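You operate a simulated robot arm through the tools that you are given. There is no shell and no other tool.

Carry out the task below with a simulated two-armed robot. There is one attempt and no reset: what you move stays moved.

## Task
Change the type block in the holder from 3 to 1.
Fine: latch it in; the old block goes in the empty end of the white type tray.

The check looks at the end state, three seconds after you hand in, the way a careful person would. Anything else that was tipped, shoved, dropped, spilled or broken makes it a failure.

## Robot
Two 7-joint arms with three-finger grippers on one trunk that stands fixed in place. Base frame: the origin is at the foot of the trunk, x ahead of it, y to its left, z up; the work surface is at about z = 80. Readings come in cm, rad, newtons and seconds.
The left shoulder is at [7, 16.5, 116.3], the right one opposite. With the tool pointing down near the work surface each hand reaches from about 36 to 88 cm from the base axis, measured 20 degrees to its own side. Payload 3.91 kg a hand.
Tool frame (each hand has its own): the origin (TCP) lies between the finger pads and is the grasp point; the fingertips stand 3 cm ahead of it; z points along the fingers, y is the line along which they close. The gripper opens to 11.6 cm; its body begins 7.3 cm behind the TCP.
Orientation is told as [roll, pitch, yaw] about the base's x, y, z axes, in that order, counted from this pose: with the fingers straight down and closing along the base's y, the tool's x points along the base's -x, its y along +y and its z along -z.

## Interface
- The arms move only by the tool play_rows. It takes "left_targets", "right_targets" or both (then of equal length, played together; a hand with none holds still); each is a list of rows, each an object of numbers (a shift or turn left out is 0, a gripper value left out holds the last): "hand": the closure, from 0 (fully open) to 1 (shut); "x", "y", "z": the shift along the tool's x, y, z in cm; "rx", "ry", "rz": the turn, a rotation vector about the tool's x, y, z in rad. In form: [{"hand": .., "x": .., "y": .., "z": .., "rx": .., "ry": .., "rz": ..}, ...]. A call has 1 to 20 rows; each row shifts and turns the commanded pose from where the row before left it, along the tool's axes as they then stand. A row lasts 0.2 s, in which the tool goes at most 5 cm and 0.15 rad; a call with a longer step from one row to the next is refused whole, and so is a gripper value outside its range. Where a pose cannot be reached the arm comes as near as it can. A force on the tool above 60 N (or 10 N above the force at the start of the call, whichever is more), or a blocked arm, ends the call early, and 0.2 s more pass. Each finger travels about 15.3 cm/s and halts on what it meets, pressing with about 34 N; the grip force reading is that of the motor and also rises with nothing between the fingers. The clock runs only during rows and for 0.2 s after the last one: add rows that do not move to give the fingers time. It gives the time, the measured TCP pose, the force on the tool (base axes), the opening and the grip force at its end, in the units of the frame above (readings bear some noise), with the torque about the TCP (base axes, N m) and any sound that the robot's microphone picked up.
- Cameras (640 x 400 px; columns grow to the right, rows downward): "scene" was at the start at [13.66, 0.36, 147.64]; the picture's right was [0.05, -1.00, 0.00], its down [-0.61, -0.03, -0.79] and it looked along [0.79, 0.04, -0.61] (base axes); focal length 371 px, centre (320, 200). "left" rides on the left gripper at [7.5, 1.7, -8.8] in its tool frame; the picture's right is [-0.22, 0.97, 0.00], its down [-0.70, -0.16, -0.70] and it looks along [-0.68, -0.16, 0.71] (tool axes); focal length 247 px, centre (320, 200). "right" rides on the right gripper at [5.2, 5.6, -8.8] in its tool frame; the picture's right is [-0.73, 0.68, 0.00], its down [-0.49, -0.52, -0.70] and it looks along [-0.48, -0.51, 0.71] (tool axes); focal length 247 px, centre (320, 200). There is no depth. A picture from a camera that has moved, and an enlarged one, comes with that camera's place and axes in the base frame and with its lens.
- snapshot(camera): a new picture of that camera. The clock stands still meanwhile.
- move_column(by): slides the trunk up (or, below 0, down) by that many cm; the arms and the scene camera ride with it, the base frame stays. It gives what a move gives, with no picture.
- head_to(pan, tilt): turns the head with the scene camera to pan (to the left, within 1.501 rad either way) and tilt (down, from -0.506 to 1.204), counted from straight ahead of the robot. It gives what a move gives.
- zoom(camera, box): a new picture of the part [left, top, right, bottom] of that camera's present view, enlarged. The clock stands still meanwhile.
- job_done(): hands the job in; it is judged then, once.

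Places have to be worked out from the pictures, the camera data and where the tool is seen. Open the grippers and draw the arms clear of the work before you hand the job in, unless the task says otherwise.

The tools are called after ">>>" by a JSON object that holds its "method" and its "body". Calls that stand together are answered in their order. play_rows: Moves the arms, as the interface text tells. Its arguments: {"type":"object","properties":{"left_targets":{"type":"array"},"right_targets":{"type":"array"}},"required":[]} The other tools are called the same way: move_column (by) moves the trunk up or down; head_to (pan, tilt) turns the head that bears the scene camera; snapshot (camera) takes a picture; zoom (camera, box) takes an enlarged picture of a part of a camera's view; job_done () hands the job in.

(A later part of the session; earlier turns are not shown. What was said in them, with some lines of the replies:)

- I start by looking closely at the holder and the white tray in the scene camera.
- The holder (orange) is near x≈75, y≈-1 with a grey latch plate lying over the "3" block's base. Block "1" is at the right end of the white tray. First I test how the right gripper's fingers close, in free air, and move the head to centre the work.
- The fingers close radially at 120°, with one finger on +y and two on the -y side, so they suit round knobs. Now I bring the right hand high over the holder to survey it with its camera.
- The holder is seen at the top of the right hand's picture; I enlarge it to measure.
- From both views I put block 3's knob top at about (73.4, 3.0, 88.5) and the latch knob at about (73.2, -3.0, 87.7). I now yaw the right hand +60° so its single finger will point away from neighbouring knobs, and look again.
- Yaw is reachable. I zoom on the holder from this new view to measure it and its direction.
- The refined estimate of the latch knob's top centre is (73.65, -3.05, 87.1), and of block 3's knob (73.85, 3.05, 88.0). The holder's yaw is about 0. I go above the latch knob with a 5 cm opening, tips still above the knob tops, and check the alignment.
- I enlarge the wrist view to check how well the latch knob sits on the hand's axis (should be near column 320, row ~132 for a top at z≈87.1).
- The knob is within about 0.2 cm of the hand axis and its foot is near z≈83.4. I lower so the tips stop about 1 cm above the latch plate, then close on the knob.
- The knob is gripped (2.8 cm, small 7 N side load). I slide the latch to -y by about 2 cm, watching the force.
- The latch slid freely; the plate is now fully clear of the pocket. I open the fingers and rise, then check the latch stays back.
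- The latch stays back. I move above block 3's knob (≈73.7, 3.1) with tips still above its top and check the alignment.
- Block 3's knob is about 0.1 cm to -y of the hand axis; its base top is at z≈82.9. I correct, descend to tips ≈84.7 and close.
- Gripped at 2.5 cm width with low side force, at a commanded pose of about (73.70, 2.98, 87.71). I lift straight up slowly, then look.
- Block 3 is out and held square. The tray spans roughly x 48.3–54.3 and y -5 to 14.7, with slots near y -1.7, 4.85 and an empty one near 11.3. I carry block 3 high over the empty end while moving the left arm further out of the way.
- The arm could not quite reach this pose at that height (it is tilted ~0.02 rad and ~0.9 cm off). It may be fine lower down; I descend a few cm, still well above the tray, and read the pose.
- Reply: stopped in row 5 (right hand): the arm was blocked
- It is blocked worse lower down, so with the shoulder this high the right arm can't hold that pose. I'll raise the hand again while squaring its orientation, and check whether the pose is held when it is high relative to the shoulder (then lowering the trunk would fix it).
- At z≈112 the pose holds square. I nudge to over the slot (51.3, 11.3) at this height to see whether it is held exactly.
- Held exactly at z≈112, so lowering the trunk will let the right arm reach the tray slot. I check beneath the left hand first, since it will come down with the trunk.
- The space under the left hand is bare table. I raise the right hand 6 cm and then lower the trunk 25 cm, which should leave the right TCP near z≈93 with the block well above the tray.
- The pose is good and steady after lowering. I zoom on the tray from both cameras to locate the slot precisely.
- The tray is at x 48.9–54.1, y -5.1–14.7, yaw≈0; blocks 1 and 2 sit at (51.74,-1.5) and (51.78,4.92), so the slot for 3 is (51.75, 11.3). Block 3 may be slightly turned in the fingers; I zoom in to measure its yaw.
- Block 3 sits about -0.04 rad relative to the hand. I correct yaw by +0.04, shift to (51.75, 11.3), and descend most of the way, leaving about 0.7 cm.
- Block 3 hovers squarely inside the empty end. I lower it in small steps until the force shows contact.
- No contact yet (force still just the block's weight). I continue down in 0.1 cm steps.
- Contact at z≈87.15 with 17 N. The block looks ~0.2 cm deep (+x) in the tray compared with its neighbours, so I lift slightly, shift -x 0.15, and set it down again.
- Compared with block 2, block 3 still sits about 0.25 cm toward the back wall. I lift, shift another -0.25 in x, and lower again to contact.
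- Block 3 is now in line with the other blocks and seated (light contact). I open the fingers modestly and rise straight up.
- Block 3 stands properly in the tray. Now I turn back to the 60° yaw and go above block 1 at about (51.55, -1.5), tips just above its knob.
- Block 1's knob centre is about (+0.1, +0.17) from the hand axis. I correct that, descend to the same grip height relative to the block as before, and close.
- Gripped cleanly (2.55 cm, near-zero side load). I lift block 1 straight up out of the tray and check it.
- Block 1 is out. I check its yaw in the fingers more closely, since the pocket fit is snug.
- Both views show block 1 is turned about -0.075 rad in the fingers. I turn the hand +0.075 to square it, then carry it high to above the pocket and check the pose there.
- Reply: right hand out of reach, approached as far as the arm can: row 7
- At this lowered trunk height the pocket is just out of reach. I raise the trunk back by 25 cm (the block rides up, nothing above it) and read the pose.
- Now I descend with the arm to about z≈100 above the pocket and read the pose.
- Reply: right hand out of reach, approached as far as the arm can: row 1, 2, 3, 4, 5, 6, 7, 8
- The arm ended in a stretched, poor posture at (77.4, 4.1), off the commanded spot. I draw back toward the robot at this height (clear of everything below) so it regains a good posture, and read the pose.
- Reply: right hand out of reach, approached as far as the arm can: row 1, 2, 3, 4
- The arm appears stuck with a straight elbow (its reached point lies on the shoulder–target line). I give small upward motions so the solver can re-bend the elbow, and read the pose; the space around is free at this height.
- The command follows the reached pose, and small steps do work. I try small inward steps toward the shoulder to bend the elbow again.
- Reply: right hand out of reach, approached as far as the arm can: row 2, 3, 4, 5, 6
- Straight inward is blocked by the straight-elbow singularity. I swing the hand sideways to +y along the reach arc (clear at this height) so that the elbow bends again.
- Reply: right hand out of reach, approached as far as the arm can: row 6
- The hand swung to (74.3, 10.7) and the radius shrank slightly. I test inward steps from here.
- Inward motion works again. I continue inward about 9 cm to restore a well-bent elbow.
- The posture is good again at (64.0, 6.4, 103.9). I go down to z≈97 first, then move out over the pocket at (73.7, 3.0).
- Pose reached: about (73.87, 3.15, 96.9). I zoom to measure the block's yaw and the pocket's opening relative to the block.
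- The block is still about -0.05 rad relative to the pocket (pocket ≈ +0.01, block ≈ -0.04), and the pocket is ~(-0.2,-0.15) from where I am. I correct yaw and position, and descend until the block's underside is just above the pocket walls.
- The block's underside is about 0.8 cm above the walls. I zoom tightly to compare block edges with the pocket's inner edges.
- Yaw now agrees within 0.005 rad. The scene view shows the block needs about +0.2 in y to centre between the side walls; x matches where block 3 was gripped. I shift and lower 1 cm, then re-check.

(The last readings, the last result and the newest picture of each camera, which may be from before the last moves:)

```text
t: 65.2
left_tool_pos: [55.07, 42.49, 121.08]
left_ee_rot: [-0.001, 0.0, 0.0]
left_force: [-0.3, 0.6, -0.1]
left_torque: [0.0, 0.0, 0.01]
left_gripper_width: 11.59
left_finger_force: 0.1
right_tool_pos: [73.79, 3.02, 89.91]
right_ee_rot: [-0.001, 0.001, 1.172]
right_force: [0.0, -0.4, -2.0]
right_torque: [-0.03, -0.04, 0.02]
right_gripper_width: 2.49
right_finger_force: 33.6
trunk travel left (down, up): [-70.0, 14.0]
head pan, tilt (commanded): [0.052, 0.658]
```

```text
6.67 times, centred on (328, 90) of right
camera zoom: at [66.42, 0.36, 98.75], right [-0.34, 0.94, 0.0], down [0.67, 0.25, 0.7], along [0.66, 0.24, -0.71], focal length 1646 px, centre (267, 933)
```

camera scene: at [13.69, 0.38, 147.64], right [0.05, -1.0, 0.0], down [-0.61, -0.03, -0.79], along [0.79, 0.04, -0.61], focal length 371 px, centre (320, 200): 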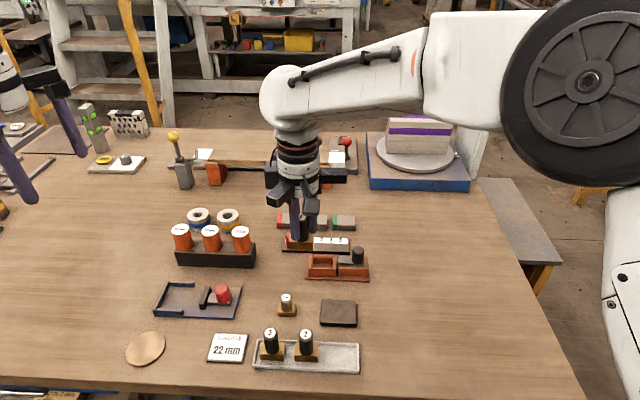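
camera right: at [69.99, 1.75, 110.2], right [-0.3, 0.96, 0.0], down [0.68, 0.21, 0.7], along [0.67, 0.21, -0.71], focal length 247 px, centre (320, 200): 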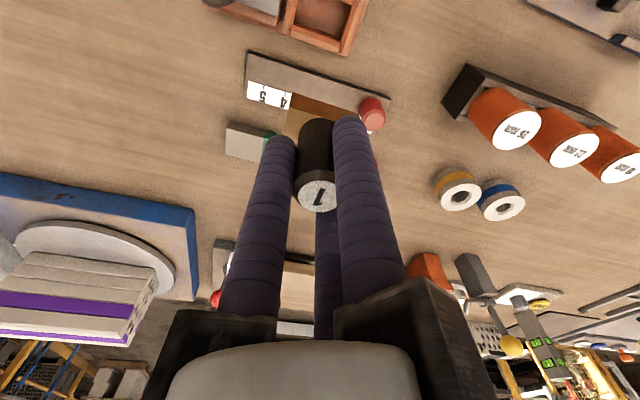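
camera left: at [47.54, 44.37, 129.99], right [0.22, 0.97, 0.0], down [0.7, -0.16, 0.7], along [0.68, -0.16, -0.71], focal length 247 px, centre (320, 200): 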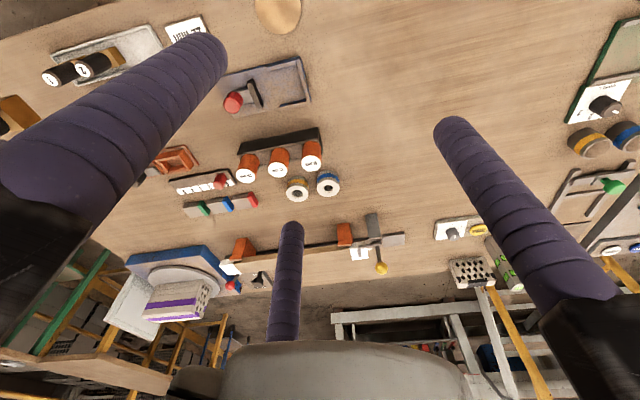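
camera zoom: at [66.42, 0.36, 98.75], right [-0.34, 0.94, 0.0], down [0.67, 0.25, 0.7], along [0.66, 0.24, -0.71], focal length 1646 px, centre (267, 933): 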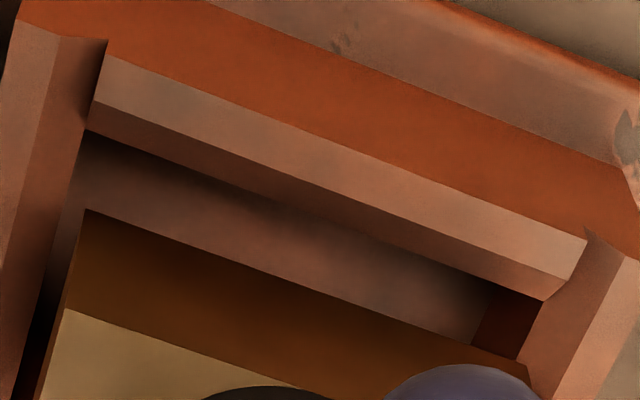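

The block is between the side walls: right gap ≈0.2 cm, left ≈0.08 cm, so I shift -y 0.06 (and -x 0.05), then lower in small steps watching the forces.

>>> {"method": "play_rows", "body": {"right_targets": [{"x": 0.075, "y": 0.023}, {"z": 0.3}, {"z": 0.3}, {"z": 0.2}, {"z": 0.2}, {}]}}

>>> {"method": "zoom", "body": {"camera": "scene", "box": [307, 245, 343, 272]}}

>>> {"method": "zoom", "body": {"camera": "right", "box": [280, 60, 376, 120]}}

```text
t: 66.6
left_tool_pos: [55.08, 42.53, 120.98]
left_ee_rot: [-0.001, 0.0, 0.0]
left_force: [-0.1, 0.3, 0.1]
left_torque: [-0.01, 0.02, 0.0]
left_gripper_width: 11.59
left_finger_force: 0.1
right_tool_pos: [73.5, 2.99, 88.95]
right_ee_rot: [-0.001, 0.002, 1.174]
right_force: [0.6, -0.4, -2.3]
right_torque: [0.01, -0.02, 0.02]
right_gripper_width: 2.49
right_finger_force: 34.2
trunk travel left (down, up): [-70.0, 14.0]
head pan, tilt (commanded): [0.052, 0.658]
```

```text
14.81 times, centred on (325, 258) of scene
camera zoom: at [13.69, 0.37, 147.64], right [0.05, -1.0, 0.0], down [-0.61, -0.03, -0.79], along [0.79, 0.04, -0.61], focal length 5502 px, centre (246, -667)
```

zoom: 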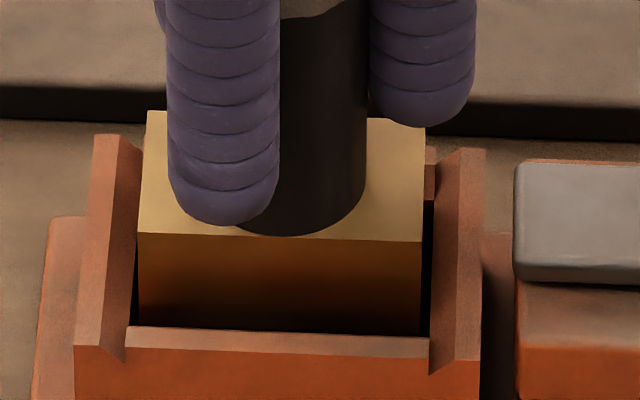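

```text
6.67 times, centred on (328, 90) of right
camera zoom: at [66.32, 0.33, 97.73], right [-0.34, 0.94, 0.0], down [0.67, 0.25, 0.7], along [0.66, 0.24, -0.71], focal length 1646 px, centre (267, 933)
```

zoom: 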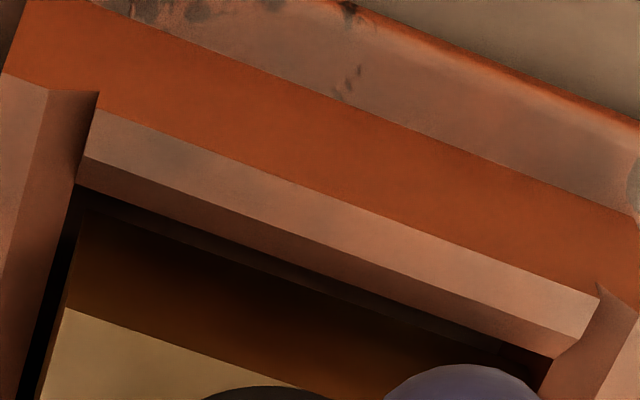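

No contact and the block's base has entered the pocket with gaps on both sides. I nudge -y 0.04 and keep lowering toward the seat (expected near z≈87.7).

>>> {"method": "play_rows", "body": {"right_targets": [{"x": 0.037, "y": -0.0155}, {"z": 0.25}, {"z": 0.25}, {"z": 0.2}, {"z": 0.2}, {"z": 0.1}, {}]}}

```text
t: 68.2
left_tool_pos: [55.06, 42.46, 121.1]
left_ee_rot: [-0.001, 0.001, 0.0]
left_force: [-0.7, -0.2, -0.7]
left_torque: [0.0, -0.01, 0.02]
left_gripper_width: 11.58
left_finger_force: 0.1
right_tool_pos: [73.58, 2.95, 87.87]
right_ee_rot: [-0.001, -0.001, 1.171]
right_force: [0.4, -1.1, -2.8]
right_torque: [0.01, -0.02, 0.01]
right_gripper_width: 2.51
right_finger_force: 34.1
trunk travel left (down, up): [-70.0, 14.0]
head pan, tilt (commanded): [0.052, 0.658]
```

Still free at z≈87.9. I continue in 0.1 cm steps until the seat is felt.

>>> {"method": "play_rows", "body": {"right_targets": [{"z": 0.1}, {"z": 0.1}, {"z": 0.1}, {}]}}

>>> {"method": "zoom", "body": {"camera": "scene", "box": [307, 245, 343, 272]}}

```text
t: 69.2
left_tool_pos: [55.14, 42.45, 121.07]
left_ee_rot: [0.0, 0.001, 0.0]
left_force: [-0.3, 0.9, 0.1]
left_torque: [-0.01, 0.02, 0.02]
left_gripper_width: 11.58
left_finger_force: 0.0
right_tool_pos: [73.49, 2.84, 87.65]
right_ee_rot: [-0.002, -0.001, 1.172]
right_force: [0.5, -0.3, -2.2]
right_torque: [-0.01, 0.01, -0.01]
right_gripper_width: 2.49
right_finger_force: 33.5
trunk travel left (down, up): [-70.0, 14.0]
head pan, tilt (commanded): [0.052, 0.658]
```

```text
14.81 times, centred on (325, 258) of scene
camera zoom: at [13.7, 0.37, 147.63], right [0.05, -1.0, 0.0], down [-0.61, -0.03, -0.79], along [0.79, 0.04, -0.61], focal length 5502 px, centre (246, -667)
```

zoom: 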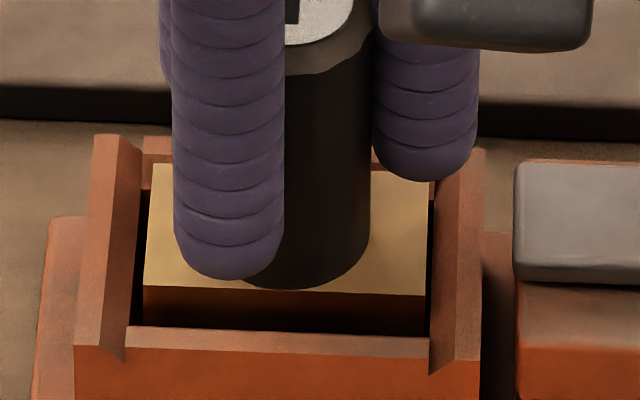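

Gaps are even on both sides and it is still free. I continue in 0.1 cm steps.

>>> {"method": "play_rows", "body": {"right_targets": [{"z": 0.1}, {"z": 0.1}, {}]}}

```text
t: 70.0
left_tool_pos: [54.92, 42.5, 121.06]
left_ee_rot: [0.0, 0.0, 0.0]
left_force: [-0.4, 0.2, -0.2]
left_torque: [-0.03, -0.02, -0.01]
left_gripper_width: 11.58
left_finger_force: 0.1
right_tool_pos: [73.45, 2.98, 87.83]
right_ee_rot: [-0.005, -0.001, 1.172]
right_force: [1.0, -1.1, 7.9]
right_torque: [0.02, 0.05, 0.05]
right_gripper_width: 2.52
right_finger_force: 34.1
trunk travel left (down, up): [-70.0, 14.0]
head pan, tilt (commanded): [0.052, 0.658]
```

Contact is felt (~10 N). I check from both cameras that the block is fully down before releasing.

>>> {"method": "zoom", "body": {"camera": "scene", "box": [307, 245, 343, 272]}}

>>> {"method": "zoom", "body": {"camera": "right", "box": [270, 60, 382, 130]}}

```text
14.81 times, centred on (325, 258) of scene
camera zoom: at [13.58, 0.35, 147.66], right [0.05, -1.0, 0.0], down [-0.61, -0.03, -0.79], along [0.79, 0.04, -0.61], focal length 5502 px, centre (246, -667)
```

zoom: 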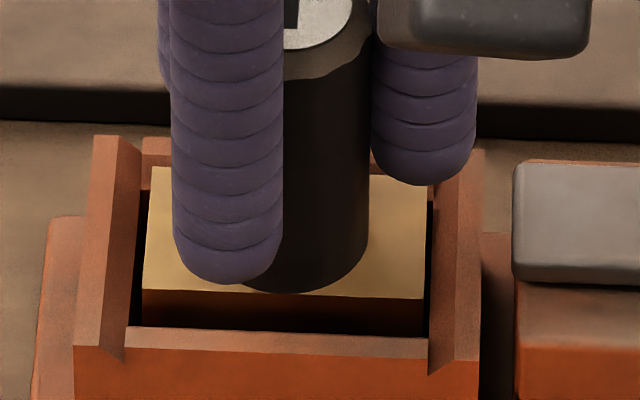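

```text
5.71 times, centred on (326, 95) of right
camera zoom: at [66.27, 0.26, 96.44], right [-0.34, 0.94, 0.0], down [0.67, 0.25, 0.7], along [0.66, 0.24, -0.71], focal length 1411 px, centre (286, 800)
```

zoom: 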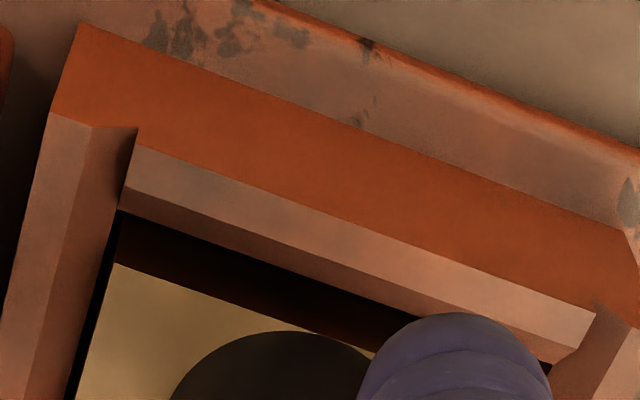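

The base top sits at the same depth as block 3 did, forces are purely vertical, so it's seated. I press 0.1 cm more to be sure, then open and rise.

>>> {"method": "play_rows", "body": {"right_targets": [{"z": 0.1}, {}, {"hand": 0.6}, {"hand": 0.6}, {}]}}

>>> {"method": "zoom", "body": {"camera": "scene", "box": [307, 245, 343, 272]}}

```text
t: 71.2
left_tool_pos: [55.11, 42.47, 121.02]
left_ee_rot: [0.0, 0.0, -0.001]
left_force: [-0.7, -0.3, 0.2]
left_torque: [0.03, 0.03, 0.04]
left_gripper_width: 11.6
left_finger_force: 0.1
right_tool_pos: [73.56, 2.87, 87.29]
right_ee_rot: [-0.002, 0.0, 1.173]
right_force: [0.0, 0.3, 0.0]
right_torque: [-0.01, 0.01, 0.0]
right_gripper_width: 4.62
right_finger_force: 0.0
trunk travel left (down, up): [-70.0, 14.0]
head pan, tilt (commanded): [0.052, 0.658]
```

```text
14.81 times, centred on (325, 258) of scene
camera zoom: at [13.72, 0.39, 147.63], right [0.05, -1.0, 0.0], down [-0.61, -0.03, -0.79], along [0.79, 0.04, -0.61], focal length 5502 px, centre (246, -667)
```

zoom: 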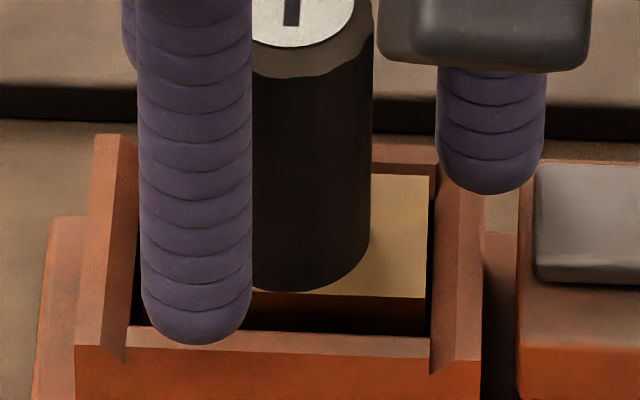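

The opening finger nudged the (free) latch plate about 0.3 cm further open – harmless. I rise straight up and view the holder.

>>> {"method": "play_rows", "body": {"right_targets": [{"z": -1}, {"z": -2}, {"z": -2.5}, {"z": -2.5}, {"z": -2}, {}, {}]}}

>>> {"method": "zoom", "body": {"camera": "scene", "box": [290, 225, 386, 285]}}

>>> {"method": "zoom", "body": {"camera": "right", "box": [200, 0, 440, 150]}}

```text
t: 72.8
left_tool_pos: [55.09, 42.53, 120.98]
left_ee_rot: [-0.001, 0.0, 0.0]
left_force: [0.0, -0.3, -0.7]
left_torque: [-0.03, -0.02, 0.0]
left_gripper_width: 11.58
left_finger_force: 0.1
right_tool_pos: [73.48, 2.98, 97.41]
right_ee_rot: [-0.005, 0.0, 1.172]
right_force: [0.5, 0.1, 0.1]
right_torque: [-0.04, 0.01, -0.02]
right_gripper_width: 4.63
right_finger_force: 0.1
trunk travel left (down, up): [-70.0, 14.0]
head pan, tilt (commanded): [0.052, 0.658]
```

```text
6.67 times, centred on (338, 255) of scene
camera zoom: at [13.67, 0.37, 147.64], right [0.05, -1.0, 0.0], down [-0.61, -0.03, -0.79], along [0.79, 0.04, -0.61], focal length 2476 px, centre (200, -167)
```

zoom: 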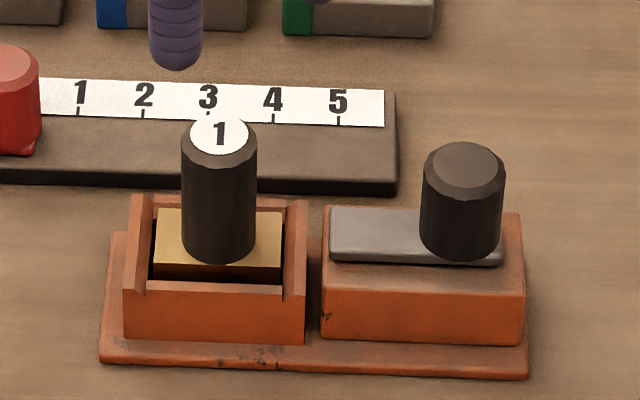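

```text
2.67 times, centred on (320, 75) of right
camera zoom: at [66.21, 0.28, 106.26], right [-0.34, 0.94, 0.0], down [0.67, 0.25, 0.7], along [0.66, 0.24, -0.71], focal length 659 px, centre (320, 533)
```

zoom: 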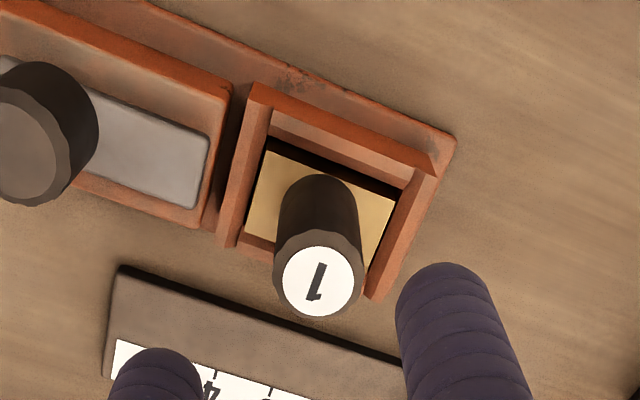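

Block 1 is seated in the pocket just as block 3 was. Now I turn back to 60° and go above the latch knob at about (73.6, -5.25) to check alignment.

>>> {"method": "play_rows", "body": {"right_targets": [{"rz": 0.125, "hand": 0.57}, {"x": 2.35, "y": -1.383}, {"x": 2.35, "y": -1.383}, {"x": 2.35, "y": -1.383}, {"z": 2.6}, {"z": 2.6}, {}, {}]}}

>>> {"method": "zoom", "body": {"camera": "right", "box": [240, 60, 432, 180]}}

>>> {"method": "zoom", "body": {"camera": "scene", "box": [290, 200, 410, 290]}}

```text
t: 74.6
left_tool_pos: [55.14, 42.54, 120.95]
left_ee_rot: [-0.001, 0.0, 0.0]
left_force: [0.4, -0.2, -0.2]
left_torque: [-0.02, 0.04, -0.03]
left_gripper_width: 11.6
left_finger_force: 0.1
right_tool_pos: [73.72, -5.15, 92.14]
right_ee_rot: [-0.002, 0.0, 1.048]
right_force: [0.6, -0.4, -0.1]
right_torque: [0.02, 0.02, 0.01]
right_gripper_width: 4.99
right_finger_force: 0.0
trunk travel left (down, up): [-70.0, 14.0]
head pan, tilt (commanded): [0.052, 0.658]
```

```text
3.33 times, centred on (336, 120) of right
camera zoom: at [66.16, -6.92, 100.94], right [-0.22, 0.97, 0.0], down [0.69, 0.16, 0.7], along [0.68, 0.16, -0.71], focal length 823 px, centre (267, 467)
```

zoom: 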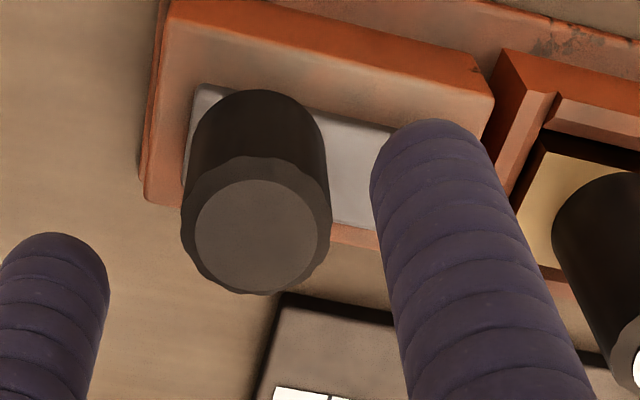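

```text
4.44 times, centred on (350, 245) of scene
camera zoom: at [13.7, 0.39, 147.63], right [0.05, -1.0, 0.0], down [-0.61, -0.03, -0.79], along [0.79, 0.04, -0.61], focal length 1651 px, centre (187, 0)
```

zoom: 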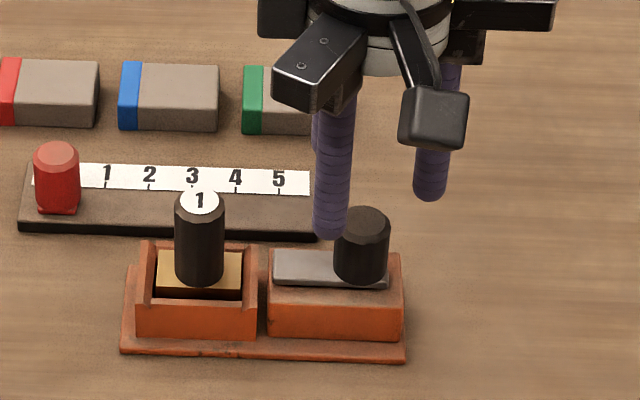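

The latch knob is about (+0.08, -0.26) from the hand axis. I correct, descend to the same height as before (tips ≈84.4), and close.

>>> {"method": "play_rows", "body": {"right_targets": [{"x": 0.185, "y": -0.199}, {"z": 1.6}, {"z": 1.6}, {"z": 1.5}, {}, {"hand": 0.7}, {"hand": 0.85}, {"hand": 0.85}, {}]}}

>>> {"method": "zoom", "body": {"camera": "scene", "box": [290, 200, 410, 290]}}

```text
t: 76.6
left_tool_pos: [54.99, 42.55, 121.22]
left_ee_rot: [-0.001, 0.0, -0.001]
left_force: [0.2, -0.6, 0.1]
left_torque: [-0.01, 0.02, 0.01]
left_gripper_width: 11.61
left_finger_force: 0.1
right_tool_pos: [73.57, -5.42, 87.62]
right_ee_rot: [-0.001, 0.001, 1.047]
right_force: [-12.0, 2.5, -3.5]
right_torque: [0.13, 0.17, 0.01]
right_gripper_width: 2.8
right_finger_force: 45.1
trunk travel left (down, up): [-70.0, 14.0]
head pan, tilt (commanded): [0.052, 0.658]
```

```text
4.44 times, centred on (350, 245) of scene
camera zoom: at [13.54, 0.42, 147.64], right [0.05, -1.0, 0.0], down [-0.61, -0.03, -0.79], along [0.79, 0.04, -0.61], focal length 1651 px, centre (187, 0)
```

zoom: 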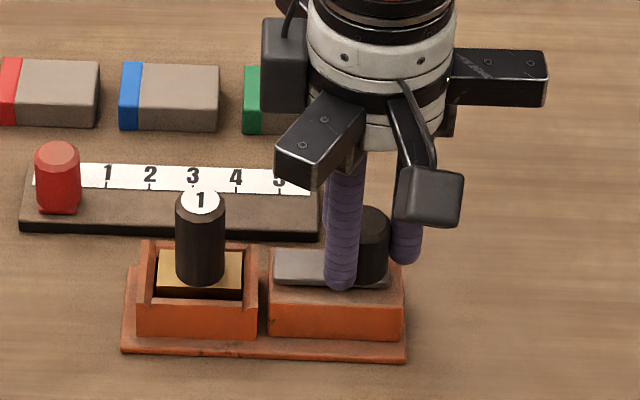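

Gripped; a 12 N x-load shows I'm ~0.2 cm too far in +x, so I relieve that while sliding the latch +y. First 2.0 of the ~2.3 cm, then I look.

>>> {"method": "play_rows", "body": {"right_targets": [{"x": 0.09, "y": 0.156}, {"x": -0.346, "y": 0.2}, {"x": -0.346, "y": 0.2}, {"x": -0.346, "y": 0.2}, {"x": -0.346, "y": 0.2}, {"x": -0.346, "y": 0.2}, {}]}}

>>> {"method": "zoom", "body": {"camera": "scene", "box": [290, 230, 386, 290]}}

>>> {"method": "zoom", "body": {"camera": "right", "box": [220, 40, 460, 190]}}

```text
t: 78.2
left_tool_pos: [54.96, 42.49, 121.04]
left_ee_rot: [0.0, 0.002, 0.0]
left_force: [-0.3, 0.5, -1.6]
left_torque: [0.0, -0.03, 0.04]
left_gripper_width: 11.57
left_finger_force: 0.0
right_tool_pos: [73.66, -3.53, 87.72]
right_ee_rot: [-0.004, -0.001, 1.046]
right_force: [-1.3, 0.5, 5.3]
right_torque: [0.11, 0.11, 0.07]
right_gripper_width: 2.76
right_finger_force: 44.9
trunk travel left (down, up): [-70.0, 14.0]
head pan, tilt (commanded): [0.052, 0.658]
```

```text
6.67 times, centred on (338, 260) of scene
camera zoom: at [13.6, 0.37, 147.65], right [0.05, -1.0, 0.0], down [-0.61, -0.03, -0.79], along [0.79, 0.04, -0.61], focal length 2476 px, centre (200, -200)
```

zoom: 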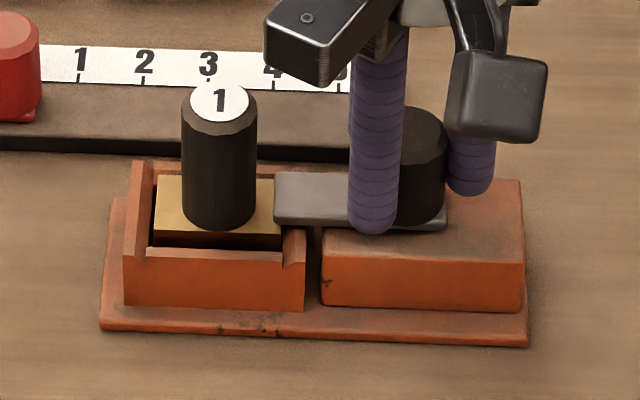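

```text
2.67 times, centred on (340, 115) of right
camera zoom: at [66.02, -5.21, 96.41], right [-0.22, 0.97, 0.0], down [0.69, 0.16, 0.7], along [0.69, 0.16, -0.71], focal length 659 px, centre (267, 427)
```

zoom: 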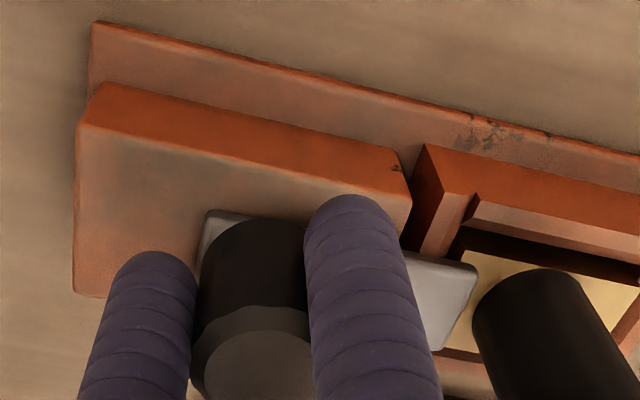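

The plate slid over the base freely. Its end is at column 275 versus 260 originally, so about 0.45 cm remains; I continue gently.

>>> {"method": "play_rows", "body": {"right_targets": [{"x": -0.13, "y": 0.075}, {"x": -0.13, "y": 0.075}, {"x": -0.087, "y": 0.05}, {}]}}

>>> {"method": "zoom", "body": {"camera": "scene", "box": [290, 230, 386, 290]}}

```text
t: 79.2
left_tool_pos: [54.99, 42.49, 121.11]
left_ee_rot: [0.0, 0.001, -0.001]
left_force: [-0.2, 0.5, 0.1]
left_torque: [0.04, 0.02, 0.0]
left_gripper_width: 11.59
left_finger_force: 0.2
right_tool_pos: [73.57, -3.16, 87.67]
right_ee_rot: [-0.004, -0.002, 1.048]
right_force: [1.5, 0.0, 10.6]
right_torque: [0.09, 0.16, 0.07]
right_gripper_width: 2.71
right_finger_force: 45.1
trunk travel left (down, up): [-70.0, 14.0]
head pan, tilt (commanded): [0.052, 0.658]
```

```text
6.67 times, centred on (338, 260) of scene
camera zoom: at [13.55, 0.38, 147.66], right [0.05, -1.0, 0.0], down [-0.61, -0.03, -0.79], along [0.79, 0.04, -0.61], focal length 2476 px, centre (200, -200)
```

zoom: 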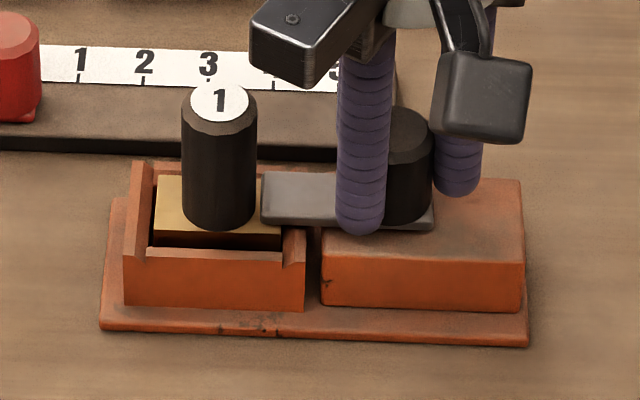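

The plate end is now at its original place (column ~261). I push slightly further (0.15 cm) to feel whether there's an end stop.

>>> {"method": "play_rows", "body": {"right_targets": [{"x": -0.065, "y": 0.0375}, {"x": -0.065, "y": 0.0375}, {}]}}

>>> {"method": "zoom", "body": {"camera": "scene", "box": [290, 230, 386, 290]}}

>>> {"method": "zoom", "body": {"camera": "right", "box": [220, 40, 460, 190]}}

```text
t: 80.0
left_tool_pos: [55.07, 42.32, 121.02]
left_ee_rot: [0.0, 0.001, -0.001]
left_force: [-0.6, 0.0, -0.1]
left_torque: [-0.01, -0.02, -0.07]
left_gripper_width: 11.62
left_finger_force: 0.1
right_tool_pos: [73.49, -3.08, 87.56]
right_ee_rot: [-0.004, -0.002, 1.046]
right_force: [7.9, -2.7, 10.7]
right_torque: [0.11, -0.32, 0.05]
right_gripper_width: 2.71
right_finger_force: 45.0
trunk travel left (down, up): [-70.0, 14.0]
head pan, tilt (commanded): [0.052, 0.658]
```

```text
6.67 times, centred on (338, 260) of scene
camera zoom: at [13.65, 0.33, 147.64], right [0.05, -1.0, 0.0], down [-0.61, -0.03, -0.79], along [0.79, 0.04, -0.61], focal length 2476 px, centre (200, -200)
```

zoom: 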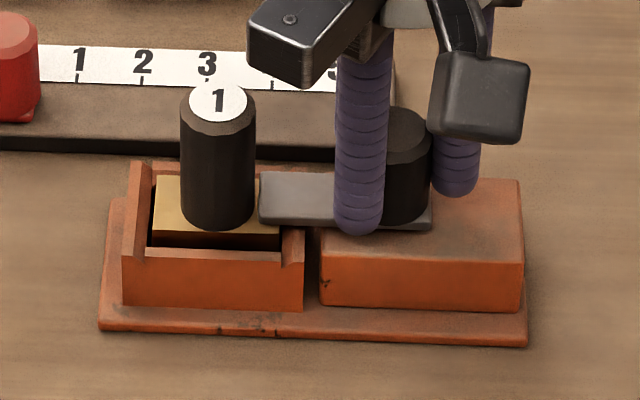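

```text
2.67 times, centred on (340, 115) of right
camera zoom: at [65.96, -4.75, 96.4], right [-0.22, 0.97, 0.0], down [0.69, 0.16, 0.7], along [0.69, 0.16, -0.71], focal length 659 px, centre (267, 427)
```

zoom: 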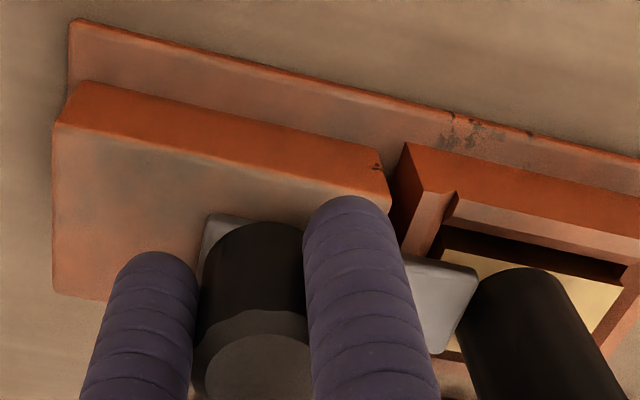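

The latch is at its stop, at the same place as at the start. I open the fingers and rise straight up.

>>> {"method": "play_rows", "body": {"right_targets": [{"hand": 0.57}, {"hand": 0.57}, {"hand": 0.57}, {"z": -1.5}, {"z": -2}, {"z": -2.5}, {"z": -2.5}, {"z": -2.5}, {}, {}]}}

>>> {"method": "zoom", "body": {"camera": "scene", "box": [290, 230, 386, 290]}}

>>> {"method": "zoom", "body": {"camera": "right", "box": [220, 0, 460, 150]}}

```text
t: 82.2
left_tool_pos: [54.94, 42.56, 121.1]
left_ee_rot: [0.001, 0.001, 0.0]
left_force: [-0.9, 1.0, -0.6]
left_torque: [0.0, 0.02, 0.0]
left_gripper_width: 11.59
left_finger_force: 0.1
right_tool_pos: [73.41, -2.88, 98.44]
right_ee_rot: [-0.004, -0.002, 1.048]
right_force: [-0.4, -0.2, -0.5]
right_torque: [0.04, -0.02, -0.01]
right_gripper_width: 4.99
right_finger_force: 0.0
trunk travel left (down, up): [-70.0, 14.0]
head pan, tilt (commanded): [0.052, 0.658]
```

```text
6.67 times, centred on (338, 260) of scene
camera zoom: at [13.66, 0.37, 147.64], right [0.05, -1.0, 0.0], down [-0.61, -0.03, -0.79], along [0.79, 0.04, -0.61], focal length 2476 px, centre (200, -200)
```

zoom: 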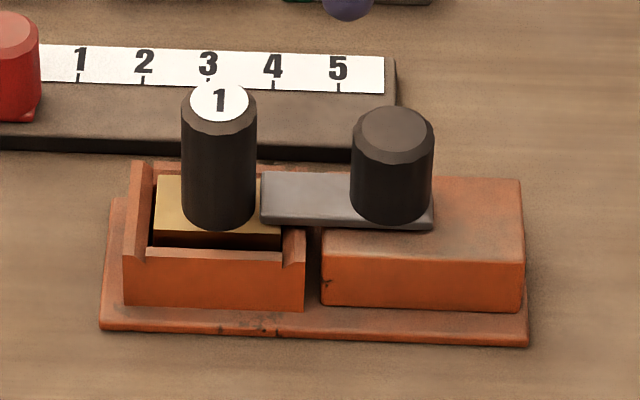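

```text
2.67 times, centred on (340, 75) of right
camera zoom: at [65.81, -4.56, 107.29], right [-0.22, 0.97, 0.0], down [0.69, 0.16, 0.7], along [0.68, 0.16, -0.71], focal length 659 px, centre (267, 533)
```

zoom: 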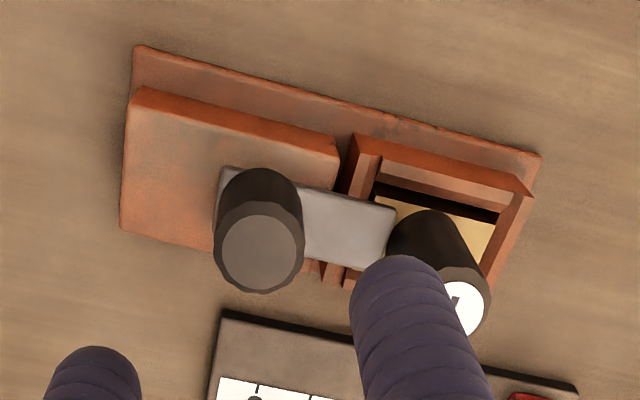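

The latch and block match the starting picture exactly, with 1 in place of 3 and the holder unmoved. I now retract the right arm clear, back toward its start position, with the gripper open.

>>> {"method": "play_rows", "body": {"right_targets": [{"x": 3.29, "y": 0.7}, {"x": 3.29, "y": 0.7}, {"x": 3.29, "y": 0.7}, {"x": 3.29, "y": 0.7}, {"x": 1.856, "y": -1.07, "z": -3.286}, {"x": 1.856, "y": -1.07, "z": -3.286}, {"x": 1.856, "y": -1.07, "z": -3.286}, {"x": 1.856, "y": -1.07, "z": -3.286}, {"x": 1.856, "y": -1.07, "z": -3.286}, {"x": 1.856, "y": -1.07, "z": -3.286}, {"x": 1.856, "y": -1.07, "z": -3.286}, {"hand": 0.0}, {"hand": 0.0}, {"hand": 0.0}]}}

>>> {"method": "snapshot", "body": {"camera": "scene"}}

>>> {"method": "zoom", "body": {"camera": "scene", "box": [230, 200, 400, 380]}}

>>> {"method": "zoom", "body": {"camera": "scene", "box": [230, 290, 390, 390]}}

```text
t: 85.2
left_tool_pos: [54.97, 42.49, 121.06]
left_ee_rot: [0.0, 0.001, -0.002]
left_force: [-0.3, -0.8, 0.5]
left_torque: [0.03, -0.01, -0.01]
left_gripper_width: 11.61
left_finger_force: 0.0
right_tool_pos: [64.35, -27.92, 121.51]
right_ee_rot: [-0.005, -0.002, 1.047]
right_force: [-0.4, 0.6, -0.6]
right_torque: [-0.04, 0.01, 0.01]
right_gripper_width: 11.6
right_finger_force: 0.0
trunk travel left (down, up): [-70.0, 14.0]
head pan, tilt (commanded): [0.052, 0.658]
```

```text
taken
camera scene: at [13.66, 0.35, 147.64], right [0.05, -1.0, 0.0], down [-0.61, -0.03, -0.79], along [0.79, 0.04, -0.61], focal length 371 px, centre (320, 200)
```

scene: 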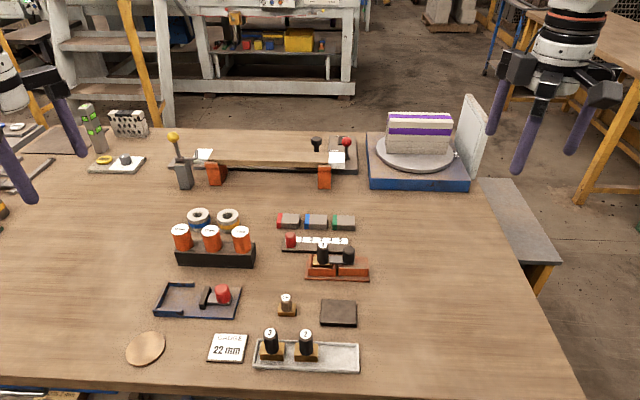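

```text
2.22 times, centred on (315, 290) of scene
camera zoom: at [13.66, 0.35, 147.64], right [0.05, -1.0, 0.0], down [-0.61, -0.03, -0.79], along [0.79, 0.04, -0.61], focal length 825 px, centre (331, 0)
```

zoom: 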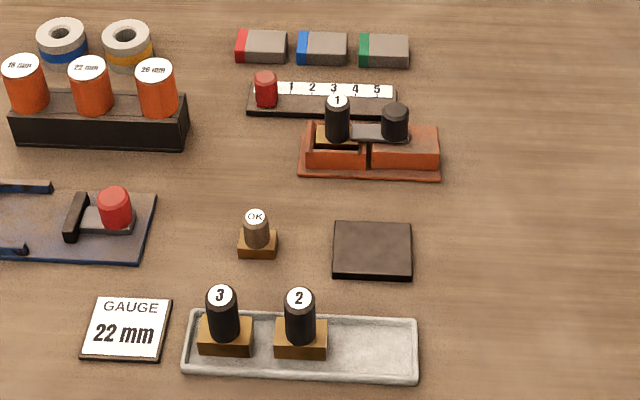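

```text
4.00 times, centred on (310, 340) of scene
camera zoom: at [13.66, 0.35, 147.64], right [0.05, -1.0, 0.0], down [-0.61, -0.03, -0.79], along [0.79, 0.04, -0.61], focal length 1486 px, centre (360, -360)
```

zoom: 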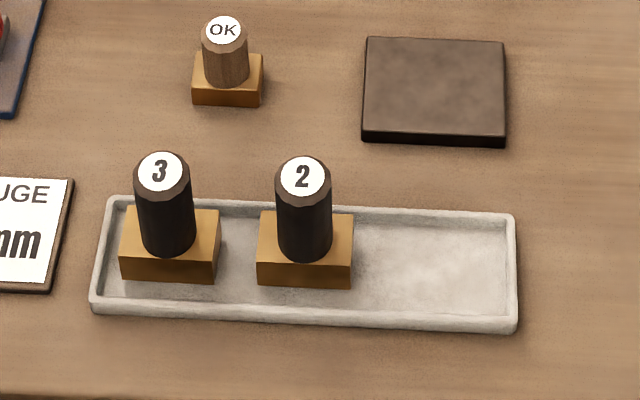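

Everything is as wanted: 1 latched in the holder, 3 upright in the formerly empty end of the tray, tray and all other objects unmoved, both grippers open and clear. I hand the job in.

>>> {"method": "job_done", "body": {}}

```text
The job is handed in.
```

The type block in the holder is now 1, with the latch closed over its base, and I have handed the job in. Block 3 stands upright in the end of the white tray that was empty.

- **Latch:** it is back at the same place it started from, and the holder itself has not moved.
- **Tray:** blocks 3 and 2 stand in line, and the spot block 1 came from is now empty. The tray has not moved.
- **Everything else:** the last pictures show nothing else tipped or shifted.
- **Arms:** both grippers are open and clear of the work, and the trunk is back at its starting height.

While I was releasing block 1, a finger nudged the open latch plate about 0.3 cm further open. I then slid the latch back to its original closed position, so this left no trace.
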